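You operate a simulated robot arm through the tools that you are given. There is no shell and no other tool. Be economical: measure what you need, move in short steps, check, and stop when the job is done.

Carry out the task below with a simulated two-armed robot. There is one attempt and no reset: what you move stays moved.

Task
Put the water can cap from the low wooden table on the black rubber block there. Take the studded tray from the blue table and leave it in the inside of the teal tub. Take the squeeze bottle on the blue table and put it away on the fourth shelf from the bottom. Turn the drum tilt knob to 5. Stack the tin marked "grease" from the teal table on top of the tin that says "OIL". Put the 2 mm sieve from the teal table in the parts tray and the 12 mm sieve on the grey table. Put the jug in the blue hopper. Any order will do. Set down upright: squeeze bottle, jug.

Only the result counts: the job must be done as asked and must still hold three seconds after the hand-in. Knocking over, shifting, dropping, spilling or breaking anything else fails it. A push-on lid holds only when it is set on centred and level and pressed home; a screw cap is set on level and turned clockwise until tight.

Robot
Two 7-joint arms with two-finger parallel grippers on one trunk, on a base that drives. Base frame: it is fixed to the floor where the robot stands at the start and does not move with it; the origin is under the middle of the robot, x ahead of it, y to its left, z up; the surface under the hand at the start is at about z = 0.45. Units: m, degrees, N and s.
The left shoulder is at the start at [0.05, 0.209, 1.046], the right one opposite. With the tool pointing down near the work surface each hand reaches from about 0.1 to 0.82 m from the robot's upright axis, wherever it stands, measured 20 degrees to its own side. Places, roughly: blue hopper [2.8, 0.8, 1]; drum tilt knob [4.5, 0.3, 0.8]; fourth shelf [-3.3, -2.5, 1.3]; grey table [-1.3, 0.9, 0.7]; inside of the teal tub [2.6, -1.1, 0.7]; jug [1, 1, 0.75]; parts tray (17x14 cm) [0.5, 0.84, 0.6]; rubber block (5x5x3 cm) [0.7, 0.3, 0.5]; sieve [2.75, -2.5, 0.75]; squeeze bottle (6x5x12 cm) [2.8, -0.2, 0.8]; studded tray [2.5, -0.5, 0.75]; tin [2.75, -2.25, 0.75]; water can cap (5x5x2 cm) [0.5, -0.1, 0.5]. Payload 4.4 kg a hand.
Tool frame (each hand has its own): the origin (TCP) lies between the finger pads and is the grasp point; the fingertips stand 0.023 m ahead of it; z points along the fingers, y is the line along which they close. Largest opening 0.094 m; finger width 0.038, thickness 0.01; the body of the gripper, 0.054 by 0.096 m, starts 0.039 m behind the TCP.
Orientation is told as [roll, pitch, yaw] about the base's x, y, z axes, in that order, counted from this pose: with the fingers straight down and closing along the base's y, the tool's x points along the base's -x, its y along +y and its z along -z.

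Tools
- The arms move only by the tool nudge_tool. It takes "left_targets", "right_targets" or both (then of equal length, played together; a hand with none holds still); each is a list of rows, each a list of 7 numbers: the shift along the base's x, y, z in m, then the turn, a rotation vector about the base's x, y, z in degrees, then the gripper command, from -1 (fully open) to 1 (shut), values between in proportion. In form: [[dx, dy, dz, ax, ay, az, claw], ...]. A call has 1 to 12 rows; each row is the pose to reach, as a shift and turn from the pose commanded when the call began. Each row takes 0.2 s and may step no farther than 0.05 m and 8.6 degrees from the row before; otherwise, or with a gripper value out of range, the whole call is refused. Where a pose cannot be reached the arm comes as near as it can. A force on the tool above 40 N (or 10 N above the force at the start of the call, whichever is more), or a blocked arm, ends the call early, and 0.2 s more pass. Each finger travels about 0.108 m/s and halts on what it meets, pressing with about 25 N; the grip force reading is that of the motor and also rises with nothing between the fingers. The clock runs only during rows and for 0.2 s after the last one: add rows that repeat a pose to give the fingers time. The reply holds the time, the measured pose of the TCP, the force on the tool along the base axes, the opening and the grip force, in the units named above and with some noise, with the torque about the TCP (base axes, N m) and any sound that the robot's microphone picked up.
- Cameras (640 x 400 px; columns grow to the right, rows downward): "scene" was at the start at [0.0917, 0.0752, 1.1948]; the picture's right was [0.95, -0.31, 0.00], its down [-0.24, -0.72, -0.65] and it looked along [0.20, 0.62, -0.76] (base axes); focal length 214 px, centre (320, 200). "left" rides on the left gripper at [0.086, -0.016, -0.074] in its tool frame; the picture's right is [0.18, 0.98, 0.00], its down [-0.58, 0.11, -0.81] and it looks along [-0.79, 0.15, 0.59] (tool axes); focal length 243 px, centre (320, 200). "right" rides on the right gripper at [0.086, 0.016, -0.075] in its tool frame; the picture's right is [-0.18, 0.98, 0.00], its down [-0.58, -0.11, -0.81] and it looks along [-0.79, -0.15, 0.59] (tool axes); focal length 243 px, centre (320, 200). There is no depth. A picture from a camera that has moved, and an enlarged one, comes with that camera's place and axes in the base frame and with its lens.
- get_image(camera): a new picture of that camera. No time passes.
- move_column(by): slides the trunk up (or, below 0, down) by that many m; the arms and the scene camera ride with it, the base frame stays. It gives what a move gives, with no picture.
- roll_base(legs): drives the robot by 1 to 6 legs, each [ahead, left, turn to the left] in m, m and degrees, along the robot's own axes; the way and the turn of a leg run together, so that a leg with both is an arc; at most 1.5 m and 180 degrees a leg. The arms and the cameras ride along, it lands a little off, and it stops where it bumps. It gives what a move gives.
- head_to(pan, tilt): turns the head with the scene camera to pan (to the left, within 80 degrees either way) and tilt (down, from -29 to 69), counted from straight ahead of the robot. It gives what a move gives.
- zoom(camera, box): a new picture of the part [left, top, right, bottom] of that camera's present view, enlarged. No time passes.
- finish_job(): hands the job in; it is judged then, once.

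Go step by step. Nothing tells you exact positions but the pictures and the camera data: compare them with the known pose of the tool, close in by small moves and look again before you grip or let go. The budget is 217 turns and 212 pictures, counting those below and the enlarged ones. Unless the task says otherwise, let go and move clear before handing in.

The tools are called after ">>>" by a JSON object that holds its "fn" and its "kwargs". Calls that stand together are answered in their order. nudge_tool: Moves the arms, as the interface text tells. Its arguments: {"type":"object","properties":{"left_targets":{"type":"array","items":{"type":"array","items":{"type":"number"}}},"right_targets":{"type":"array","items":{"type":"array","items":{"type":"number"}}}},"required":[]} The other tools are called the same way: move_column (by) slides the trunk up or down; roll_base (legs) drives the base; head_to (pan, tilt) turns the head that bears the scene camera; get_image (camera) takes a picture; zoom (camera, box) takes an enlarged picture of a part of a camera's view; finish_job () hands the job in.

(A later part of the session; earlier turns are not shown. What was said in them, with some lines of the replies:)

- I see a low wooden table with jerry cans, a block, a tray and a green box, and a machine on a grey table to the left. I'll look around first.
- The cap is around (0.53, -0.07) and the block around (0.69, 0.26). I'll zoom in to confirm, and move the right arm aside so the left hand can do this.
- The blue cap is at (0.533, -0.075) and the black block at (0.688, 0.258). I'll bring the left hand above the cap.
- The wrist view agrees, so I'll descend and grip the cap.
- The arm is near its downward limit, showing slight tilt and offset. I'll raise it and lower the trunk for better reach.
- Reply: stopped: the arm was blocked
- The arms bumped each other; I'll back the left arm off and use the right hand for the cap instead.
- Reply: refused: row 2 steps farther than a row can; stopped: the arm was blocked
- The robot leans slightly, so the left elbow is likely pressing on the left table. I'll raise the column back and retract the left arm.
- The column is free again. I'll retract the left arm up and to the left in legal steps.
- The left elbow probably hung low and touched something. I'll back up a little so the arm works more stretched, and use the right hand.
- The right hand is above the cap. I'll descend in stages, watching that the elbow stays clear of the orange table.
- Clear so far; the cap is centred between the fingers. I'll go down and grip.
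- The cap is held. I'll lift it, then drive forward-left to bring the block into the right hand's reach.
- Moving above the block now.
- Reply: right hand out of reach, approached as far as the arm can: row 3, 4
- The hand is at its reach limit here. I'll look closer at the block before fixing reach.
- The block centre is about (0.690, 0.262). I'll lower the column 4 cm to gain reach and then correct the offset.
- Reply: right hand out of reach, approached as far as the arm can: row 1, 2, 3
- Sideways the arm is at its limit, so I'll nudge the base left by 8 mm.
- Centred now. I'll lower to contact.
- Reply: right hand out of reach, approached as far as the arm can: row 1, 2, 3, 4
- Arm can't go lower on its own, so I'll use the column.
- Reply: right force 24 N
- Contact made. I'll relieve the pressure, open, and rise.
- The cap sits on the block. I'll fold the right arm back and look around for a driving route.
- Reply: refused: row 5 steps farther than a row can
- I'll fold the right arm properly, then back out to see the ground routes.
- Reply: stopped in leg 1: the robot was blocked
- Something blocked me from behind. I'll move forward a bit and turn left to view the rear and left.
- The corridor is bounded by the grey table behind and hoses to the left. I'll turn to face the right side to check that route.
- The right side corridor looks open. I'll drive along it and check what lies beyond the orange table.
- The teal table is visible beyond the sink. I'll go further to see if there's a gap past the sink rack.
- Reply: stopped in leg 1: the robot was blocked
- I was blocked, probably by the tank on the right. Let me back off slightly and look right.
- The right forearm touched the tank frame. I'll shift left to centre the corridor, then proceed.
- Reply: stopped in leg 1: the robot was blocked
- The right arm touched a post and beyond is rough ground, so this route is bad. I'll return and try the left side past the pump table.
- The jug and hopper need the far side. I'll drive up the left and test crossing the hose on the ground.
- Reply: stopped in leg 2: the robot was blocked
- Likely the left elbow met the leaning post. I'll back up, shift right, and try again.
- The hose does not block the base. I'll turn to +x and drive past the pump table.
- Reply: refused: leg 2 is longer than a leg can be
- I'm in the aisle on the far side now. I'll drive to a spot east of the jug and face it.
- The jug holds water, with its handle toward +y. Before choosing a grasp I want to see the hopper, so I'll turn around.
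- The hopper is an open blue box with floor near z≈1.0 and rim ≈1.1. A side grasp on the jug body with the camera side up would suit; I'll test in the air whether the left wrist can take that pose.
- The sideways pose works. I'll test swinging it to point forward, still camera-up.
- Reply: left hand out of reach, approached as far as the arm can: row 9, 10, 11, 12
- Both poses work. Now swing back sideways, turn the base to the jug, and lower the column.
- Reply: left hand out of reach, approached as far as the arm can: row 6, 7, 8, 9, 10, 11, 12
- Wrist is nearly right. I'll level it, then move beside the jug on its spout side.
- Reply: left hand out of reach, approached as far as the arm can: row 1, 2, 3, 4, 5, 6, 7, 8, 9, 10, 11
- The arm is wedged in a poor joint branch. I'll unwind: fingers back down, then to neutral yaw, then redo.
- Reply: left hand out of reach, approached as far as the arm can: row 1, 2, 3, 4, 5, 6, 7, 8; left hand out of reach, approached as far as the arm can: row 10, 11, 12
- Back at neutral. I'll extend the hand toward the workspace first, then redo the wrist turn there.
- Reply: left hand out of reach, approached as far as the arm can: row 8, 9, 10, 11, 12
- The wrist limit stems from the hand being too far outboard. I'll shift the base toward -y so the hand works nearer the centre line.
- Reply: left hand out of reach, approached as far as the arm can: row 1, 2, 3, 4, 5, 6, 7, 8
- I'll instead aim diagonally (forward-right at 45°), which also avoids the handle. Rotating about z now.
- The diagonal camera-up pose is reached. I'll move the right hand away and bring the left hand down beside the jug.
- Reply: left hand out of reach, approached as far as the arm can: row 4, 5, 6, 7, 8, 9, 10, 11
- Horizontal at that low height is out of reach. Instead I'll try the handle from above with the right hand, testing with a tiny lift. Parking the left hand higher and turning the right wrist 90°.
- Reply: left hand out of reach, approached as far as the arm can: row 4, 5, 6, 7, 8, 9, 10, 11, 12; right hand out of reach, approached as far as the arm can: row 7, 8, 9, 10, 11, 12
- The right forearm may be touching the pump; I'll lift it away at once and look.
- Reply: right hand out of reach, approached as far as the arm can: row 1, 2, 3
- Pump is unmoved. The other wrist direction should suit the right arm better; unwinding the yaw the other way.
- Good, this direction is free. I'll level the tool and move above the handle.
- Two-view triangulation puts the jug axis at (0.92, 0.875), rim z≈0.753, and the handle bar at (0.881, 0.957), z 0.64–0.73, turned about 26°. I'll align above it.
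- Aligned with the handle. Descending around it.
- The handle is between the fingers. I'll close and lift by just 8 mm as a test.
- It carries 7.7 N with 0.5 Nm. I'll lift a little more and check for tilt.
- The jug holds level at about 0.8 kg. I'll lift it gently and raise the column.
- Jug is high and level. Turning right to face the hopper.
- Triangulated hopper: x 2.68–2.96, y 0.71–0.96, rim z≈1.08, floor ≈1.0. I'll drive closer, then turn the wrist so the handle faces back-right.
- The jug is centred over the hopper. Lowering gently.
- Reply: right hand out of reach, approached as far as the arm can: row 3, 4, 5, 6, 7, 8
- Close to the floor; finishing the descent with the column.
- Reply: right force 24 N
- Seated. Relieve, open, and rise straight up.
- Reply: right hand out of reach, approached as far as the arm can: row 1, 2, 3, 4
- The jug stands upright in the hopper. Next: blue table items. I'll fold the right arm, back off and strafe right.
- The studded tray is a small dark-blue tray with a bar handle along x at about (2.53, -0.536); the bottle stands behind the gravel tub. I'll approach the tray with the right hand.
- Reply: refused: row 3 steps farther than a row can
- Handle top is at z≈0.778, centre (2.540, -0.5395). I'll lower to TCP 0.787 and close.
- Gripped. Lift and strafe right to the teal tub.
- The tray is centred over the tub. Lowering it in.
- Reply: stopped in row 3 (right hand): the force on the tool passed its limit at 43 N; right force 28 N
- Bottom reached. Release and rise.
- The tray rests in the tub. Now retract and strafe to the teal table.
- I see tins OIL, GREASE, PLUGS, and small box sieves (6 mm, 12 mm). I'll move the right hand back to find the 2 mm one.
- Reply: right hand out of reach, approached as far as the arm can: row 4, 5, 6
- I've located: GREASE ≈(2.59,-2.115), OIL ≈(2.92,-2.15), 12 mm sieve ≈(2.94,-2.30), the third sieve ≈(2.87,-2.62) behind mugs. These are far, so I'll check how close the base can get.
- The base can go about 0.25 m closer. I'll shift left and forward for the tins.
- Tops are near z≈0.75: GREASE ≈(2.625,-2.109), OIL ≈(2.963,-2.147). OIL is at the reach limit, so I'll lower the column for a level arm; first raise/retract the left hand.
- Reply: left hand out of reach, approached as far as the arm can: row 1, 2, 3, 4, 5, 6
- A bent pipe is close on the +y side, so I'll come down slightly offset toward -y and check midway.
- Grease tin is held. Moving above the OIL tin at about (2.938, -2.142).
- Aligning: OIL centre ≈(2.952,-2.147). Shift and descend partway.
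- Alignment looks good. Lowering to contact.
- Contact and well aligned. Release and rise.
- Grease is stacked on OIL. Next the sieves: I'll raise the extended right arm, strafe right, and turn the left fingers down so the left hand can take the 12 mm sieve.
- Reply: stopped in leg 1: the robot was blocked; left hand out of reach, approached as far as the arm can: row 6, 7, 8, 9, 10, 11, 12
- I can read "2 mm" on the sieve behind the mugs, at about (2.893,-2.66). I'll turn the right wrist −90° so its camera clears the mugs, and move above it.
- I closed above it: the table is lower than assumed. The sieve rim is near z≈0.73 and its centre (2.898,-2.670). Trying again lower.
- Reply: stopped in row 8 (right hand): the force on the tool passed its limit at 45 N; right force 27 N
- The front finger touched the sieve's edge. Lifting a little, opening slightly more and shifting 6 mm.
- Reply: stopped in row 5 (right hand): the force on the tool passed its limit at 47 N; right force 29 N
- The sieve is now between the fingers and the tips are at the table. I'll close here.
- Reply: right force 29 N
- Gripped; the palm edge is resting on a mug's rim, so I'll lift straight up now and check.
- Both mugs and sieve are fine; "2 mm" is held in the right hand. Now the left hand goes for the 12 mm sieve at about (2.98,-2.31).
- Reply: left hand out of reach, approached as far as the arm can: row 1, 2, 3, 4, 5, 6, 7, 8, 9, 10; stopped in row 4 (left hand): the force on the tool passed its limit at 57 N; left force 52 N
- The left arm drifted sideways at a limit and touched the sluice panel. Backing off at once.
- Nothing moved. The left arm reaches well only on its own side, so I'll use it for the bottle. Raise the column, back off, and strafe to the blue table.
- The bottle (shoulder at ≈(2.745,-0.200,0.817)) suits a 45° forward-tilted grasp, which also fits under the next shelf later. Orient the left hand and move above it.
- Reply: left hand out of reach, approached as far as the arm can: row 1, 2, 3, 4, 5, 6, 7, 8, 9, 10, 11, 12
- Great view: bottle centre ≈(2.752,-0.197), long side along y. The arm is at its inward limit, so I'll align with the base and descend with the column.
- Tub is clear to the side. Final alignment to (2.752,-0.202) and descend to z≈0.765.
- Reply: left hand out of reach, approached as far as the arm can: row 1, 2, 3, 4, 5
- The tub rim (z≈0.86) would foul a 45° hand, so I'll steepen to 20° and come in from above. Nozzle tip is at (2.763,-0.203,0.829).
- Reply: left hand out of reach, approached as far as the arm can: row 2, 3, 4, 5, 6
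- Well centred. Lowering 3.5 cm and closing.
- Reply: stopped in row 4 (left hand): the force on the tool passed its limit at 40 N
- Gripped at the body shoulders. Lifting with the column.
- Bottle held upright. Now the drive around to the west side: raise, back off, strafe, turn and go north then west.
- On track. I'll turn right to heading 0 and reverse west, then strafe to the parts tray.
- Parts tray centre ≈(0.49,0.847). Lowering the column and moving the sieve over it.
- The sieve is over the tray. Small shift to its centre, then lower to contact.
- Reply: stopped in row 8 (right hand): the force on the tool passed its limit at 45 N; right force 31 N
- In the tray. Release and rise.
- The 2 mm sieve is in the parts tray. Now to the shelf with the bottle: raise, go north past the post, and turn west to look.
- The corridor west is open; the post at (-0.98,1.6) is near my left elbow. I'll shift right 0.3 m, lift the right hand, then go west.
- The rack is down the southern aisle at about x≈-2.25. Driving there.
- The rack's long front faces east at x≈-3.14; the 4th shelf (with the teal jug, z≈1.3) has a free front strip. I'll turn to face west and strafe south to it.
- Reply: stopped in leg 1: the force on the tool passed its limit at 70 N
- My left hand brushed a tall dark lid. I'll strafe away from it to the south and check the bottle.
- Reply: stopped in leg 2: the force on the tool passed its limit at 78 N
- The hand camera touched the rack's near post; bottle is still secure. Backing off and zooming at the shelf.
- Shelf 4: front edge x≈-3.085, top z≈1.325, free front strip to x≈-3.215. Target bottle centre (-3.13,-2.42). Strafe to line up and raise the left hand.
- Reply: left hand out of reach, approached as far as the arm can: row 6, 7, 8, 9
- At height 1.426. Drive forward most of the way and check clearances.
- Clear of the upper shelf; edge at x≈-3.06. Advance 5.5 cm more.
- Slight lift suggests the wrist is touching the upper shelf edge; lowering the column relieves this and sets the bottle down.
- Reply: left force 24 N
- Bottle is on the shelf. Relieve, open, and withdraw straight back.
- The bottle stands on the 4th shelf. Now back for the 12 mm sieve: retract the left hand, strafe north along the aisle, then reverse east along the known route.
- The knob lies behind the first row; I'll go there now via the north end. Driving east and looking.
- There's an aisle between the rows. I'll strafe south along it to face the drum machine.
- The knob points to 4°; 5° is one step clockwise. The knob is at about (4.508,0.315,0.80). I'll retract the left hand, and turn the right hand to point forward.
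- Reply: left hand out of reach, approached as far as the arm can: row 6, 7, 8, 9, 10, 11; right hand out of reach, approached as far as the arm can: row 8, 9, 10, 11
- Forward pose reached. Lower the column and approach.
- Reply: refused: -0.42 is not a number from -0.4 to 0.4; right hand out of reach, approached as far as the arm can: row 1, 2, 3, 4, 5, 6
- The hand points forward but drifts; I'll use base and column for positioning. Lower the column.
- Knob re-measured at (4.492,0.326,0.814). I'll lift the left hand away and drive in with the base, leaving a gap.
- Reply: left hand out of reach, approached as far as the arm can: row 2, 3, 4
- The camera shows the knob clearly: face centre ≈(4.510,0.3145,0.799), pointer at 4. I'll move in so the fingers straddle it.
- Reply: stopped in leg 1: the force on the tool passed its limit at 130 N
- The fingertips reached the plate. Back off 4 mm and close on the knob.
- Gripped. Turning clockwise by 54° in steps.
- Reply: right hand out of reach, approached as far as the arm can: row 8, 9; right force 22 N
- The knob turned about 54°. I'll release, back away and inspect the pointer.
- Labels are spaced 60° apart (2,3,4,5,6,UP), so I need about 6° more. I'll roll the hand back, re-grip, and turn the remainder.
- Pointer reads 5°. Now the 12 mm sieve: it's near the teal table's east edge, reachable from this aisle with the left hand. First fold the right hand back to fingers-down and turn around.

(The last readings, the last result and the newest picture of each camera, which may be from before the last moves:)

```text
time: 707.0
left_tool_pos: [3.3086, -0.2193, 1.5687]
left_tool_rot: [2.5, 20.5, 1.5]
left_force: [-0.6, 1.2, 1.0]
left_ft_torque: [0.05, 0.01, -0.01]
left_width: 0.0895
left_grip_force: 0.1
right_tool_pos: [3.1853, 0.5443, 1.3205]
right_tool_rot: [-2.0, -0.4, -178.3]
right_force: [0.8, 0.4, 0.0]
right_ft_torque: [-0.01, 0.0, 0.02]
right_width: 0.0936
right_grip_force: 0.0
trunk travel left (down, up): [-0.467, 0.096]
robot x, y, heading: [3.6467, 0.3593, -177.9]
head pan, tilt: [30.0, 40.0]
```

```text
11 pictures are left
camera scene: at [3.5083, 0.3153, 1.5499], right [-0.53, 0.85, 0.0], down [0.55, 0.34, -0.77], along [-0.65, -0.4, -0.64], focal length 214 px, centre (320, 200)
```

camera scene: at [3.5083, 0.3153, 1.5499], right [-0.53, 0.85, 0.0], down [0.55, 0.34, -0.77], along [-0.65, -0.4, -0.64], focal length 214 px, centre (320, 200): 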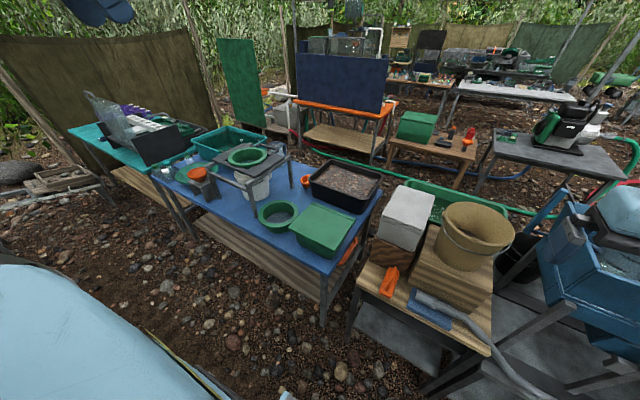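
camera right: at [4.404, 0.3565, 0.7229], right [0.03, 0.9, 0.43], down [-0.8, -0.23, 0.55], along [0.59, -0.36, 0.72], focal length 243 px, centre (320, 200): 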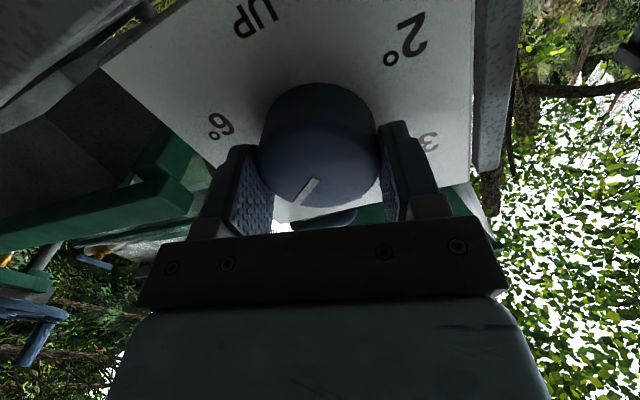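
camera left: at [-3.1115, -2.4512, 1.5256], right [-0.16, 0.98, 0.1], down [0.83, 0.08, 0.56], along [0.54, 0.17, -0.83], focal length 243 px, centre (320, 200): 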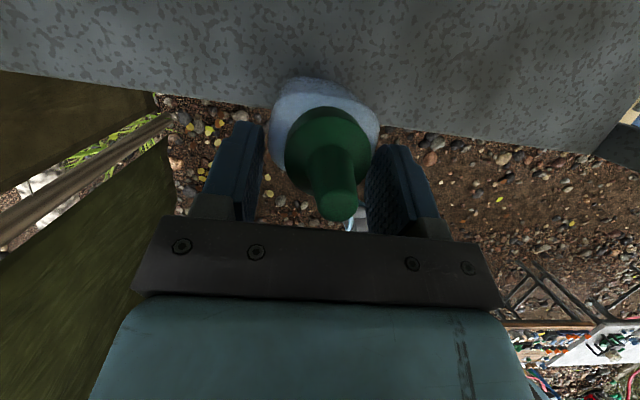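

The aisle is clear. Strafing south to the teal table's east side, then readying the left hand pointing straight down.

>>> {"fn": "roll_base", "kwargs": {"legs": [[0, 1.1, -2], [0.06, 1.07, 0]]}}

>>> {"fn": "nudge_tool", "kwargs": {"left_targets": [[-0.03, 0, -0.03, 0, -5, 0, -1], [-0.06, 0, -0.06, 0, -10, 0, -1], [-0.09, 0, -0.09, 0, -15, 0, -1], [-0.12, 0, -0.12, 0, -20, 0, -1], [-0.15, 0, -0.15, 0, -20, 0, -1], [-0.18, 0, -0.18, 0, -20, 0, -1], [-0.21, 0, -0.2, 0, -20, 0, -1], [-0.21, 0, -0.23, 0, -20, 0, -1]]}}

>>> {"fn": "get_image", "kwargs": {"camera": "left"}}

```text
time: 726.3
left_tool_pos: [3.2713, -2.3899, 1.5676]
left_tool_rot: [2.6, 20.5, 0.3]
left_force: [0.1, 0.9, -0.2]
left_ft_torque: [0.01, -0.01, 0.02]
left_width: 0.0892
left_grip_force: 0.0
right_tool_pos: [3.1663, -1.626, 1.3207]
right_tool_rot: [-2.0, -0.5, -179.5]
right_force: [-0.2, 0.0, 0.3]
right_ft_torque: [0.0, 0.04, 0.02]
right_width: 0.0938
right_grip_force: 0.0
trunk travel left (down, up): [-0.467, 0.096]
robot x, y, heading: [3.6258, -1.8182, -179.3]
head pan, tilt: [30.0, 40.0]
```

```text
time: 728.1
left_tool_pos: [3.0626, -2.3912, 1.337]
left_tool_rot: [2.5, 0.4, 0.3]
left_force: [-0.2, -0.2, 0.8]
left_ft_torque: [0.02, 0.0, 0.04]
left_width: 0.0939
left_grip_force: 0.0
right_tool_pos: [3.1674, -1.626, 1.3207]
right_tool_rot: [-2.0, -0.7, -179.5]
right_force: [-0.1, 0.7, 0.2]
right_ft_torque: [0.02, 0.02, -0.02]
right_width: 0.094
right_grip_force: 0.1
trunk travel left (down, up): [-0.467, 0.096]
robot x, y, heading: [3.6226, -1.8202, -179.1]
head pan, tilt: [30.0, 40.0]
```

```text
10 pictures are left
camera left: at [2.977, -2.4128, 1.4114], right [-0.19, 0.98, 0.05], down [0.59, 0.08, 0.8], along [0.79, 0.18, -0.59], focal length 243 px, centre (320, 200)
```

left: 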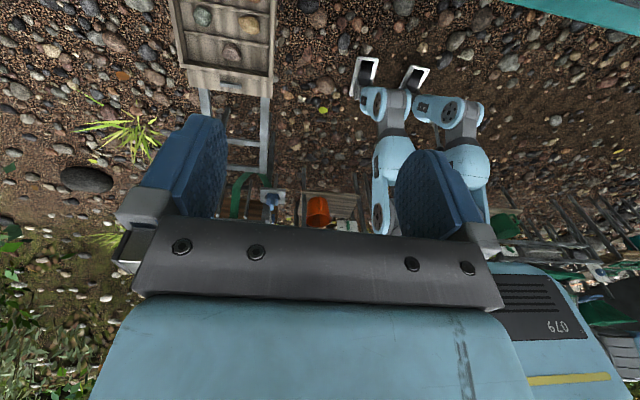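

Left hand behaves well here. Moving over the sieve and retracting the right hand.

>>> {"fn": "nudge_tool", "kwargs": {"left_targets": [[-0.01, 0.01, -0.03, 0, 0, 0, -1], [-0.02, 0.02, -0.06, 0, 0, 0, -1], [-0.03, 0.03, -0.09, 0, 0, 0, -1], [-0.04, 0.04, -0.12, 0, 0, 0, -1], [-0.05, 0.05, -0.15, 0, 0, 0, -1], [-0.06, 0.06, -0.18, 0, 0, 0, -1], [-0.07, 0.07, -0.21, 0, 0, 0, -1], [-0.08, 0.08, -0.24, 0, 0, 0, -1], [-0.083, 0.085, -0.27, 0, 0, 0, -1], [-0.083, 0.085, -0.3, 0, 0, 0, -1]], "right_targets": [[0.02, 0, 0.01, 0, 0, 0, -1], [0.04, 0, 0.02, 0, 0, 0, -1], [0.06, 0, 0.03, 0, 0, 0, -1], [0.08, 0, 0.04, 0, 0, 0, -1], [0.1, 0, 0.05, 0, 0, 0, -1], [0.12, 0, 0.05, 0, 0, 0, -1], [0.12, 0, 0.05, 0, 0, 0, -1], [0.12, 0, 0.05, 0, 0, 0, -1], [0.12, 0, 0.05, 0, 0, 0, -1], [0.12, 0, 0.05, 0, 0, 0, -1]]}}

>>> {"fn": "move_column", "kwargs": {"by": -0.17}}

>>> {"fn": "get_image", "kwargs": {"camera": "left"}}

```text
time: 730.3
left_tool_pos: [2.9866, -2.3451, 1.0452]
left_tool_rot: [3.8, 0.8, -0.5]
left_force: [0.2, -0.7, 0.1]
left_ft_torque: [-0.03, 0.01, -0.01]
left_width: 0.0941
left_grip_force: 0.0
left hand out of reach, approached as far as the arm can: row 3, 4, 5, 6, 7, 8, 9, 10
right_tool_pos: [3.2872, -1.6264, 1.3701]
right_tool_rot: [-2.0, -0.6, -179.5]
right_force: [0.1, 0.2, 0.3]
right_ft_torque: [0.0, 0.01, -0.01]
right_width: 0.0942
right_grip_force: 0.1
trunk travel left (down, up): [-0.467, 0.096]
robot x, y, heading: [3.6222, -1.816, -179.4]
head pan, tilt: [30.0, 40.0]
```

```text
time: 732.2
left_tool_pos: [2.9872, -2.3455, 0.8745]
left_tool_rot: [3.9, 0.7, -0.5]
left_force: [-0.1, 0.0, -0.2]
left_ft_torque: [0.03, 0.02, 0.0]
left_width: 0.0942
left_grip_force: 0.2
right_tool_pos: [3.2861, -1.6263, 1.2005]
right_tool_rot: [-2.0, -0.6, -179.5]
right_force: [0.5, 0.5, 0.1]
right_ft_torque: [0.03, 0.01, -0.02]
right_width: 0.094
right_grip_force: 0.1
trunk travel left (down, up): [-0.297, 0.266]
robot x, y, heading: [3.6235, -1.8178, -179.3]
head pan, tilt: [30.0, 40.0]
```

```text
9 pictures are left
camera left: at [2.9001, -2.3679, 0.9486], right [-0.17, 0.98, 0.07], down [0.59, 0.05, 0.8], along [0.79, 0.18, -0.59], focal length 243 px, centre (320, 200)
```

left: 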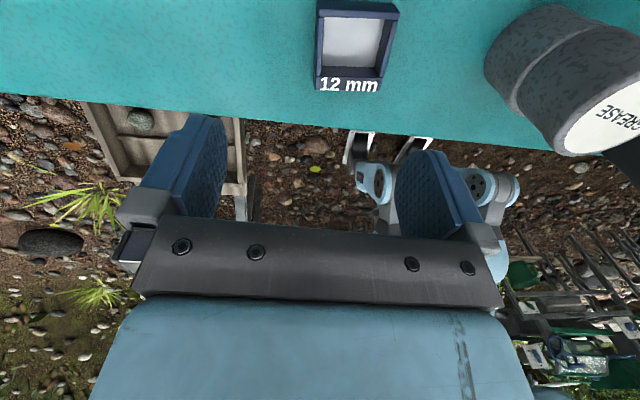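

Sieve centre ≈(2.974,-2.312). Align with the base, level the hand, and lower.

>>> {"fn": "roll_base", "kwargs": {"legs": [[0.012, -0.033, 0]]}}

>>> {"fn": "nudge_tool", "kwargs": {"left_targets": [[0, 0, 0, -2, 0, 0, -0.8], [0, 0, 0, -3.8, 0, 0, -0.8], [0, 0, 0, -3.8, 0, 0, -0.8]]}}

>>> {"fn": "move_column", "kwargs": {"by": -0.09}}

>>> {"fn": "get_image", "kwargs": {"camera": "left"}}

```text
time: 733.2
left_tool_pos: [2.9748, -2.3147, 0.8748]
left_tool_rot: [3.8, 0.7, -0.3]
left_force: [0.1, 0.3, 0.0]
left_ft_torque: [0.0, 0.03, 0.0]
left_width: 0.094
left_grip_force: 0.1
right_tool_pos: [3.2754, -1.5949, 1.1989]
right_tool_rot: [-2.0, -0.5, -179.5]
right_force: [-0.3, 0.0, -0.7]
right_ft_torque: [0.0, -0.01, -0.01]
right_width: 0.0939
right_grip_force: 0.1
trunk travel left (down, up): [-0.297, 0.266]
robot x, y, heading: [3.61, -1.7875, -179.5]
head pan, tilt: [30.0, 40.0]
```

```text
time: 734.0
left_tool_pos: [2.9759, -2.3375, 0.8745]
left_tool_rot: [0.9, 0.9, -0.9]
left_force: [-0.1, -0.8, -0.2]
left_ft_torque: [-0.02, 0.01, 0.0]
left_width: 0.0844
left_grip_force: 0.1
left hand out of reach, approached as far as the arm can: row 1, 2, 3
right_tool_pos: [3.275, -1.5945, 1.1994]
right_tool_rot: [-2.0, -0.5, -179.5]
right_force: [-0.1, 0.4, 1.4]
right_ft_torque: [-0.01, -0.01, 0.0]
right_width: 0.094
right_grip_force: 0.1
trunk travel left (down, up): [-0.297, 0.266]
robot x, y, heading: [3.6087, -1.7898, -179.1]
head pan, tilt: [30.0, 40.0]
```

```text
time: 735.2
left_tool_pos: [2.9764, -2.336, 0.7846]
left_tool_rot: [0.9, 0.9, -1.0]
left_force: [-0.3, 0.6, -0.1]
left_ft_torque: [-0.01, -0.02, 0.0]
left_width: 0.0848
left_grip_force: 0.1
right_tool_pos: [3.2744, -1.5949, 1.1101]
right_tool_rot: [-2.0, -0.6, -179.5]
right_force: [0.2, 0.6, -0.4]
right_ft_torque: [0.02, -0.01, 0.01]
right_width: 0.0938
right_grip_force: 0.0
trunk travel left (down, up): [-0.207, 0.356]
robot x, y, heading: [3.6121, -1.7883, -179.6]
head pan, tilt: [30.0, 40.0]
```

```text
8 pictures are left
camera left: at [2.8899, -2.355, 0.8594], right [-0.17, 0.99, 0.02], down [0.59, 0.09, 0.8], along [0.79, 0.14, -0.6], focal length 243 px, centre (320, 200)
```

left: 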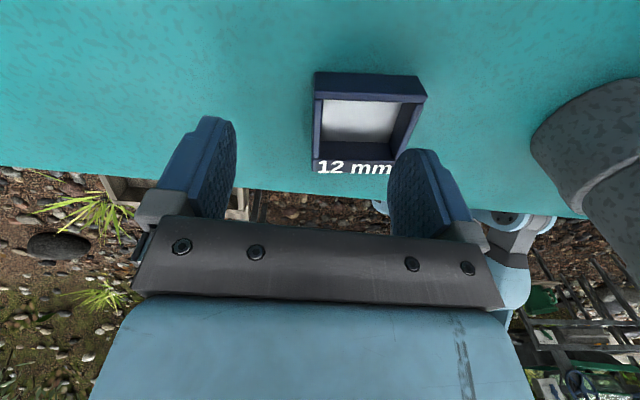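

>>> {"fn": "roll_base", "kwargs": {"legs": [[0.003, -0.025, 0]]}}

>>> {"fn": "move_column", "kwargs": {"by": -0.034}}

>>> {"fn": "get_image", "kwargs": {"camera": "left"}}

```text
time: 736.1
left_tool_pos: [2.9726, -2.3125, 0.7855]
left_tool_rot: [0.7, 0.8, -0.9]
left_force: [0.2, 1.1, 0.2]
left_ft_torque: [0.0, -0.01, -0.02]
left_width: 0.0845
left_grip_force: 0.1
right_tool_pos: [3.271, -1.5685, 1.111]
right_tool_rot: [-1.9, -0.5, -179.4]
right_force: [-0.1, -0.4, -0.3]
right_ft_torque: [-0.03, -0.02, 0.01]
right_width: 0.0938
right_grip_force: 0.0
trunk travel left (down, up): [-0.207, 0.356]
robot x, y, heading: [3.6103, -1.7611, -179.4]
head pan, tilt: [30.0, 40.0]
```

```text
time: 736.9
left_tool_pos: [2.9737, -2.3128, 0.75]
left_tool_rot: [0.9, 0.9, -0.9]
left_force: [0.2, 0.5, -0.5]
left_ft_torque: [0.0, 0.0, 0.05]
left_width: 0.0846
left_grip_force: 0.1
right_tool_pos: [3.2714, -1.5696, 1.0766]
right_tool_rot: [-2.0, -0.5, -179.4]
right_force: [-0.7, -0.3, 0.2]
right_ft_torque: [0.01, -0.04, 0.02]
right_width: 0.0944
right_grip_force: 0.1
trunk travel left (down, up): [-0.173, 0.39]
robot x, y, heading: [3.6066, -1.7618, -179.2]
head pan, tilt: [30.0, 40.0]
```

```text
7 pictures are left
camera left: at [2.887, -2.3307, 0.8253], right [-0.17, 0.99, 0.02], down [0.59, 0.09, 0.8], along [0.79, 0.15, -0.6], focal length 243 px, centre (320, 200)
```

left: 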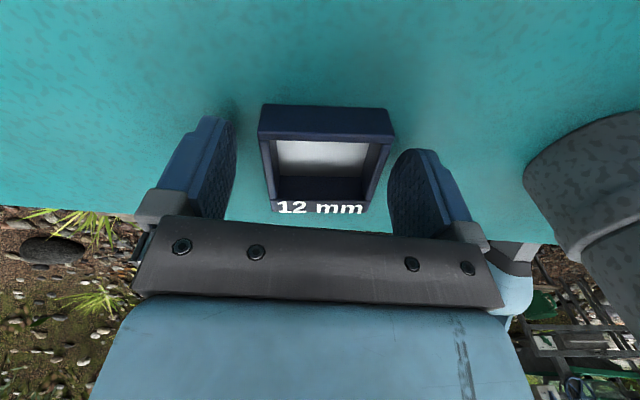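

>>> {"fn": "roll_base", "kwargs": {"legs": [[0, -0.006, 0]]}}

>>> {"fn": "move_column", "kwargs": {"by": -0.004}}

>>> {"fn": "nudge_tool", "kwargs": {"left_targets": [[0, 0, 0, 0, 0, 0, -0.3], [0, 0, 0, 0, 0, 0, 0.3], [0, 0, 0, 0, 0, 0, 0.8], [0, 0, 0, 0, 0, 0, 0.8]]}}

```text
time: 737.7
left_tool_pos: [2.973, -2.3061, 0.7505]
left_tool_rot: [0.9, 0.8, -0.9]
left_force: [0.1, 0.3, 0.3]
left_ft_torque: [-0.01, 0.0, 0.01]
left_width: 0.0848
left_grip_force: 0.1
right_tool_pos: [3.2724, -1.5643, 1.076]
right_tool_rot: [-2.0, -0.5, -179.4]
right_force: [0.6, 0.1, -0.2]
right_ft_torque: [0.0, -0.02, 0.03]
right_width: 0.0941
right_grip_force: 0.1
trunk travel left (down, up): [-0.173, 0.39]
robot x, y, heading: [3.6046, -1.7566, -179.3]
head pan, tilt: [30.0, 40.0]
```

```text
time: 738.2
left_tool_pos: [2.9738, -2.3076, 0.7466]
left_tool_rot: [1.0, 0.8, -0.9]
left_force: [-0.6, -0.8, 0.5]
left_ft_torque: [0.0, 0.01, 0.0]
left_width: 0.0844
left_grip_force: 0.1
right_tool_pos: [3.2712, -1.5637, 1.0719]
right_tool_rot: [-2.0, -0.5, -179.4]
right_force: [0.2, 0.7, -0.7]
right_ft_torque: [-0.02, -0.01, 0.01]
right_width: 0.0939
right_grip_force: 0.0
trunk travel left (down, up): [-0.169, 0.394]
robot x, y, heading: [3.6098, -1.7588, -179.5]
head pan, tilt: [30.0, 40.0]
```

```text
time: 739.2
left_tool_pos: [2.9728, -2.3069, 0.7449]
left_tool_rot: [1.0, 0.8, -0.9]
left_force: [-0.5, -0.5, 0.4]
left_ft_torque: [-0.03, 0.01, -0.03]
left_width: 0.0596
left_grip_force: 24.8
right_tool_pos: [3.2714, -1.5642, 1.0732]
right_tool_rot: [-2.0, -0.5, -179.4]
right_force: [-0.8, 0.4, 0.2]
right_ft_torque: [0.01, -0.03, 0.0]
right_width: 0.0938
right_grip_force: 0.2
trunk travel left (down, up): [-0.169, 0.394]
robot x, y, heading: [3.6079, -1.7583, -179.4]
head pan, tilt: [30.0, 40.0]
```

Gripped at 0.06 m. Lift, retract, and drive north along the aisle.

>>> {"fn": "move_column", "kwargs": {"by": 0.385}}

>>> {"fn": "nudge_tool", "kwargs": {"left_targets": [[0.02, -0.01, 0.03, 0, 0, 0, 0.8], [0.04, -0.02, 0.06, 0, 0, 0, 0.8], [0.06, -0.02, 0.09, 0, 0, 0, 0.8], [0.08, -0.02, 0.12, 0, 0, 0, 0.8], [0.1, -0.02, 0.15, 0, 0, 0, 0.8]]}}

>>> {"fn": "roll_base", "kwargs": {"legs": [[-0.1, 0, -0.6], [0, -1.4, 0], [0, -1.4, 0], [0, -1.2, 0]]}}

>>> {"fn": "get_image", "kwargs": {"camera": "left"}}

```text
time: 742.9
left_tool_pos: [2.9734, -2.3072, 1.1316]
left_tool_rot: [0.9, 0.9, -0.9]
left_force: [-0.4, 1.0, -0.4]
left_ft_torque: [0.0, 0.0, 0.0]
left_width: 0.0598
left_grip_force: 25.2
right_tool_pos: [3.2701, -1.5634, 1.4567]
right_tool_rot: [-1.9, -0.5, -179.4]
right_force: [0.2, 0.0, -0.1]
right_ft_torque: [0.02, 0.0, -0.03]
right_width: 0.0941
right_grip_force: 0.1
trunk travel left (down, up): [-0.554, 0.009]
robot x, y, heading: [3.6077, -1.7546, -179.4]
head pan, tilt: [30.0, 40.0]
```

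```text
time: 744.1
left_tool_pos: [3.0761, -2.3269, 1.281]
left_tool_rot: [0.7, 0.9, -0.9]
left_force: [0.0, 0.5, -0.3]
left_ft_torque: [0.02, 0.01, -0.01]
left_width: 0.0595
left_grip_force: 25.1
right_tool_pos: [3.2732, -1.5641, 1.4568]
right_tool_rot: [-2.1, -0.7, -179.4]
right_force: [0.4, -0.1, -0.1]
right_ft_torque: [-0.03, 0.02, -0.01]
right_width: 0.094
right_grip_force: 0.0
trunk travel left (down, up): [-0.554, 0.009]
robot x, y, heading: [3.6067, -1.7557, -179.2]
head pan, tilt: [30.0, 40.0]
```

```text
time: 779.8
left_tool_pos: [3.1382, 1.6832, 1.2804]
left_tool_rot: [0.8, 0.8, -1.1]
left_force: [-0.1, 0.5, -0.2]
left_ft_torque: [0.0, 0.0, 0.02]
left_width: 0.0595
left_grip_force: 25.4
right_tool_pos: [3.3388, 2.4458, 1.4566]
right_tool_rot: [-2.1, -0.5, -179.6]
right_force: [-0.7, -0.2, -0.1]
right_ft_torque: [0.0, -0.03, 0.0]
right_width: 0.0939
right_grip_force: 0.1
trunk travel left (down, up): [-0.554, 0.009]
robot x, y, heading: [3.6745, 2.2536, -179.5]
head pan, tilt: [30.0, 40.0]
```

```text
6 pictures are left
camera left: at [3.0524, 1.6654, 1.3551], right [-0.17, 0.99, 0.02], down [0.59, 0.09, 0.8], along [0.79, 0.14, -0.6], focal length 243 px, centre (320, 200)
```

left: 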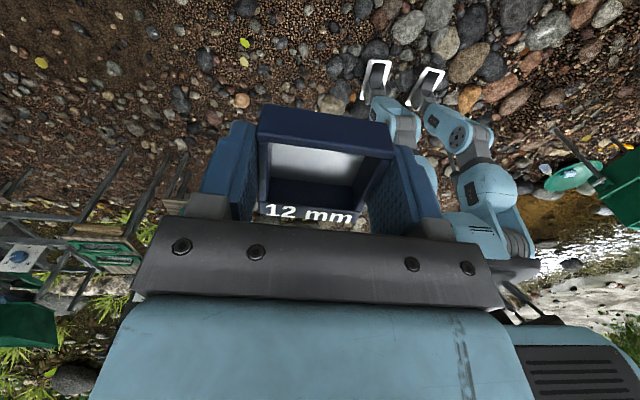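

The sieve is secure. Now west along the north side and down to the grey table.

>>> {"fn": "roll_base", "kwargs": {"legs": [[1.45, 0, 0], [1.45, 0, -0.5], [0.84, 0, 0], [0, 1.05, 0]]}}

>>> {"fn": "head_to", "kwargs": {"pan": 20, "tilt": 45}}

>>> {"fn": "get_image", "kwargs": {"camera": "scene"}}

```text
time: 807.2
left_tool_pos: [-0.6788, 0.7345, 1.2811]
left_tool_rot: [0.8, 0.8, -3.3]
left_force: [-0.7, 0.3, -0.1]
left_ft_torque: [0.02, -0.02, -0.01]
left_width: 0.0595
left_grip_force: 25.0
right_tool_pos: [-0.4481, 1.4897, 1.4566]
right_tool_rot: [-1.9, -0.5, 178.1]
right_force: [0.0, 0.2, -0.1]
right_ft_torque: [0.02, 0.03, 0.03]
right_width: 0.0941
right_grip_force: 0.1
trunk travel left (down, up): [-0.554, 0.009]
robot x, y, heading: [-0.1199, 1.2808, 178.5]
head pan, tilt: [30.0, 40.0]
```

```text
time: 807.9
left_tool_pos: [-0.6785, 0.7347, 1.2802]
left_tool_rot: [0.9, 0.8, -3.3]
left_force: [-0.4, -0.3, -0.1]
left_ft_torque: [0.0, 0.04, 0.0]
left_width: 0.0598
left_grip_force: 25.1
right_tool_pos: [-0.4486, 1.4895, 1.4574]
right_tool_rot: [-1.9, -0.4, 178.1]
right_force: [1.7, 0.2, -0.6]
right_ft_torque: [0.02, 0.01, 0.0]
right_width: 0.0942
right_grip_force: 0.1
trunk travel left (down, up): [-0.554, 0.009]
robot x, y, heading: [-0.1188, 1.2816, 178.4]
head pan, tilt: [20.0, 45.0]
```

```text
5 pictures are left
camera scene: at [-0.2646, 1.261, 1.6297], right [-0.31, 0.95, 0.0], down [0.67, 0.22, -0.71], along [-0.67, -0.22, -0.71], focal length 214 px, centre (320, 200)
```

scene: 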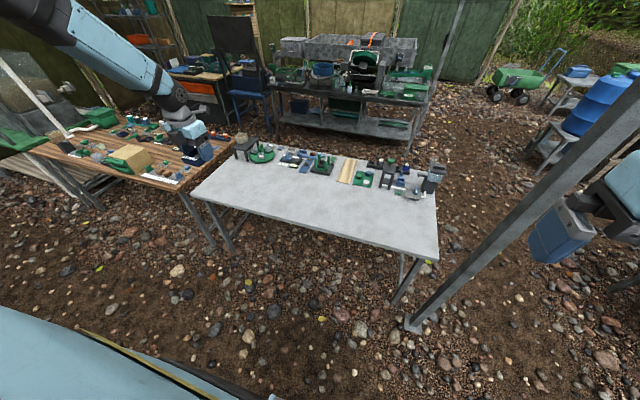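

The grey table's near strip is free. Shift south a bit, move in over (-1.08,0.53), and lower.

>>> {"fn": "roll_base", "kwargs": {"legs": [[0, 0.2, 1.5], [0.4, 0, 0]]}}

>>> {"fn": "move_column", "kwargs": {"by": -0.38}}

>>> {"fn": "get_image", "kwargs": {"camera": "left"}}

```text
time: 812.2
left_tool_pos: [-1.0352, 0.5152, 1.2798]
left_tool_rot: [1.3, 1.2, -1.9]
left_force: [0.7, 0.6, -0.1]
left_ft_torque: [-0.04, 0.03, -0.01]
left_width: 0.0598
left_grip_force: 25.1
right_tool_pos: [-0.8228, 1.2743, 1.4622]
right_tool_rot: [-2.4, -1.1, 179.2]
right_force: [-0.3, -0.1, -0.5]
right_ft_torque: [-0.01, -0.04, -0.04]
right_width: 0.0938
right_grip_force: 0.0
trunk travel left (down, up): [-0.554, 0.009]
robot x, y, heading: [-0.5006, 1.0849, 179.7]
head pan, tilt: [20.0, 45.0]
stopped in leg 2: the robot was blocked; the commanded pose is now the measured one
```

```text
time: 815.9
left_tool_pos: [-1.0369, 0.5137, 0.8955]
left_tool_rot: [1.6, 1.5, -1.8]
left_force: [-0.6, 0.3, -0.2]
left_ft_torque: [0.0, -0.01, 0.03]
left_width: 0.0596
left_grip_force: 24.7
right_tool_pos: [-0.8262, 1.2707, 1.0826]
right_tool_rot: [-2.9, -1.0, 179.5]
right_force: [0.1, 0.3, 0.4]
right_ft_torque: [0.0, -0.02, 0.0]
right_width: 0.0941
right_grip_force: 0.1
trunk travel left (down, up): [-0.174, 0.389]
robot x, y, heading: [-0.4979, 1.0842, 179.8]
head pan, tilt: [20.0, 45.0]
```

```text
4 pictures are left
camera left: at [-1.1234, 0.4961, 0.972], right [-0.15, 0.99, 0.03], down [0.6, 0.07, 0.8], along [0.78, 0.14, -0.61], focal length 243 px, centre (320, 200)
```

left: 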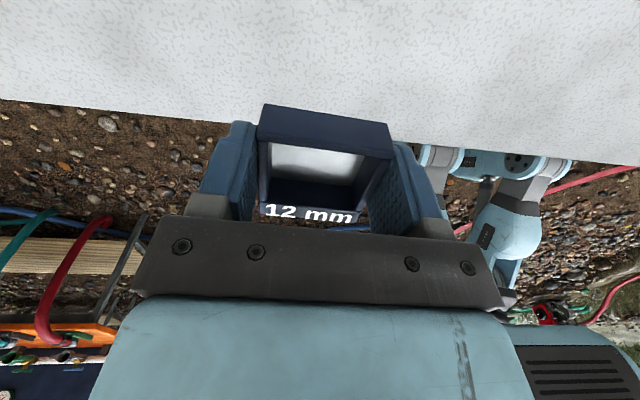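

The sieve is over the table (edge at x≈-0.92). Ease back slightly and lower to contact.

>>> {"fn": "roll_base", "kwargs": {"legs": [[-0.02, 0, 0]]}}

>>> {"fn": "move_column", "kwargs": {"by": -0.13}}

>>> {"fn": "move_column", "kwargs": {"by": -0.015}}

>>> {"fn": "move_column", "kwargs": {"by": -0.012}}

```text
time: 816.7
left_tool_pos: [-1.022, 0.5198, 0.8981]
left_tool_rot: [1.2, 0.9, -1.8]
left_force: [-0.2, 0.7, 0.4]
left_ft_torque: [-0.02, 0.0, -0.01]
left_width: 0.0595
left_grip_force: 25.0
right_tool_pos: [-0.8126, 1.2802, 1.0774]
right_tool_rot: [-2.2, -0.4, 179.4]
right_force: [0.4, -0.2, 0.6]
right_ft_torque: [-0.02, 0.01, 0.02]
right_width: 0.0939
right_grip_force: 0.0
trunk travel left (down, up): [-0.174, 0.389]
robot x, y, heading: [-0.4803, 1.0874, 179.7]
head pan, tilt: [20.0, 45.0]
```

```text
time: 818.3
left_tool_pos: [-1.0213, 0.5199, 0.7684]
left_tool_rot: [1.1, 1.0, -1.8]
left_force: [0.0, 0.2, -0.5]
left_ft_torque: [0.0, 0.02, 0.01]
left_width: 0.0594
left_grip_force: 24.7
right_tool_pos: [-0.8116, 1.2815, 0.948]
right_tool_rot: [-2.2, -0.3, 179.6]
right_force: [0.1, 0.2, 0.1]
right_ft_torque: [-0.02, 0.0, 0.04]
right_width: 0.0942
right_grip_force: 0.0
trunk travel left (down, up): [-0.044, 0.519]
robot x, y, heading: [-0.4832, 1.086, 179.7]
head pan, tilt: [20.0, 45.0]
```

```text
time: 818.9
left_tool_pos: [-1.0209, 0.5198, 0.7535]
left_tool_rot: [1.2, 1.0, -1.8]
left_force: [-0.3, -0.5, 0.0]
left_ft_torque: [-0.03, 0.0, 0.03]
left_width: 0.0594
left_grip_force: 25.2
right_tool_pos: [-0.8111, 1.2798, 0.932]
right_tool_rot: [-2.1, -0.4, 179.5]
right_force: [0.3, -1.1, 0.2]
right_ft_torque: [0.0, 0.02, -0.02]
right_width: 0.0942
right_grip_force: 0.0
trunk travel left (down, up): [-0.029, 0.534]
robot x, y, heading: [-0.4794, 1.0833, 179.6]
head pan, tilt: [20.0, 45.0]
```

```text
time: 819.5
left_tool_pos: [-1.0218, 0.5215, 0.7453]
left_tool_rot: [1.0, 1.3, -1.8]
left_force: [0.4, 0.0, 19.6]
left_ft_torque: [-0.38, -0.03, 0.0]
left_width: 0.0597
left_grip_force: 24.7
right_tool_pos: [-0.8087, 1.2821, 0.9211]
right_tool_rot: [-2.2, -0.7, 179.5]
right_force: [0.4, 0.1, -0.6]
right_ft_torque: [-0.01, -0.01, -0.01]
right_width: 0.0942
right_grip_force: 0.0
trunk travel left (down, up): [-0.017, 0.546]
robot x, y, heading: [-0.481, 1.0821, 180.1]
head pan, tilt: [20.0, 45.0]
```

Contact with the table. Release and rise clear.

>>> {"fn": "move_column", "kwargs": {"by": 0.003}}

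>>> {"fn": "nudge_tool", "kwargs": {"left_targets": [[0, 0, 0, 0, 0, 0, 0.2], [0, 0, 0, 0, 0, 0, -0.5], [0, 0, 0, 0, 0, 0, -0.8], [0, 0, 0, 0, 0, 0, -0.8]]}}

>>> {"fn": "move_column", "kwargs": {"by": 0.3}}

>>> {"fn": "get_image", "kwargs": {"camera": "left"}}

```text
time: 820.0
left_tool_pos: [-1.0213, 0.5207, 0.7442]
left_tool_rot: [1.1, 1.1, -1.8]
left_force: [-4.5, 0.4, 10.6]
left_ft_torque: [-0.29, 0.28, -0.1]
left_width: 0.0596
left_grip_force: 25.0
right_tool_pos: [-0.8109, 1.2814, 0.9227]
right_tool_rot: [-2.2, -0.4, 179.4]
right_force: [-0.6, 0.3, 0.1]
right_ft_torque: [-0.05, -0.06, -0.03]
right_width: 0.0941
right_grip_force: 0.0
trunk travel left (down, up): [-0.02, 0.543]
robot x, y, heading: [-0.4807, 1.0871, 179.9]
head pan, tilt: [20.0, 45.0]
```

```text
time: 821.0
left_tool_pos: [-1.0216, 0.5211, 0.7444]
left_tool_rot: [1.2, 0.9, -1.9]
left_force: [0.1, -0.9, -0.1]
left_ft_torque: [0.01, 0.01, -0.01]
left_width: 0.0845
left_grip_force: 0.0
right_tool_pos: [-0.8111, 1.2804, 0.9228]
right_tool_rot: [-2.2, -0.3, 179.4]
right_force: [-0.1, -0.6, 0.2]
right_ft_torque: [0.03, 0.02, -0.02]
right_width: 0.0941
right_grip_force: 0.0
trunk travel left (down, up): [-0.02, 0.543]
robot x, y, heading: [-0.476, 1.0835, 179.5]
head pan, tilt: [20.0, 45.0]
```

```text
time: 824.0
left_tool_pos: [-1.0222, 0.5214, 1.0463]
left_tool_rot: [1.1, 1.0, -1.8]
left_force: [0.6, 1.0, 0.2]
left_ft_torque: [-0.02, 0.0, -0.01]
left_width: 0.0845
left_grip_force: 0.1
right_tool_pos: [-0.8109, 1.28, 1.2243]
right_tool_rot: [-2.2, -0.5, 179.4]
right_force: [-0.1, 0.1, 0.2]
right_ft_torque: [-0.04, -0.01, 0.02]
right_width: 0.0938
right_grip_force: 0.0
trunk travel left (down, up): [-0.32, 0.243]
robot x, y, heading: [-0.4821, 1.088, 179.7]
head pan, tilt: [20.0, 45.0]
```

```text
3 pictures are left
camera left: at [-1.1075, 0.5037, 1.121], right [-0.15, 0.99, 0.02], down [0.6, 0.08, 0.8], along [0.79, 0.14, -0.6], focal length 243 px, centre (320, 200)
```

left: 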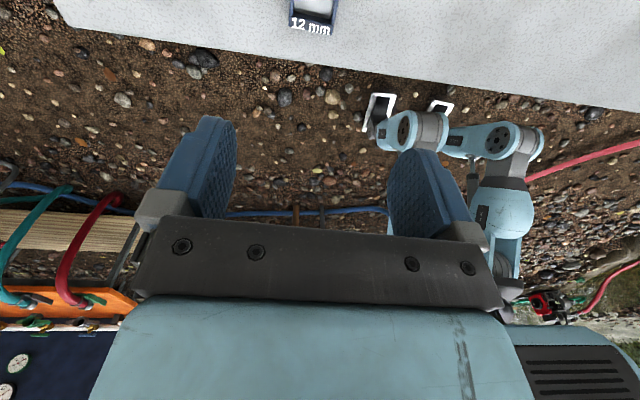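

The 12 mm sieve rests on the grey table. I'll back clear and hand in.

>>> {"fn": "roll_base", "kwargs": {"legs": [[0.0, 0, 0], [-0.12, 0, 0]]}}

>>> {"fn": "finish_job", "kwargs": {}}

```text
time: 825.5
left_tool_pos: [-0.9035, 0.5232, 1.0461]
left_tool_rot: [0.9, 0.8, -1.8]
left_force: [0.5, 0.0, 0.1]
left_ft_torque: [0.05, -0.03, 0.02]
left_width: 0.0844
left_grip_force: 0.0
right_tool_pos: [-0.695, 1.2834, 1.2214]
right_tool_rot: [-1.9, -0.3, 179.4]
right_force: [0.4, 1.2, 0.9]
right_ft_torque: [-0.04, -0.04, 0.01]
right_width: 0.0939
right_grip_force: 0.1
trunk travel left (down, up): [-0.32, 0.243]
robot x, y, heading: [-0.358, 1.0884, 179.9]
head pan, tilt: [20.0, 45.0]
```

```text
The job is handed in.
```

I handed the job in with every item placed, but I could not fully confirm the knob angle, and I bumped several fixtures along the way.

- **Knob:** I turned it about 60° clockwise from 4. The pointer reads at or within a few degrees of 5.
- **Bumps:** The robot touched the tank frame, a wooden post, the sluice panel, a tall dark lid, the shelf rack post and the grey table's front. I saw nothing moved where I looked afterwards. I did not look back at the lid.
- **Not rechecked:** Most items I last saw right after placing them.
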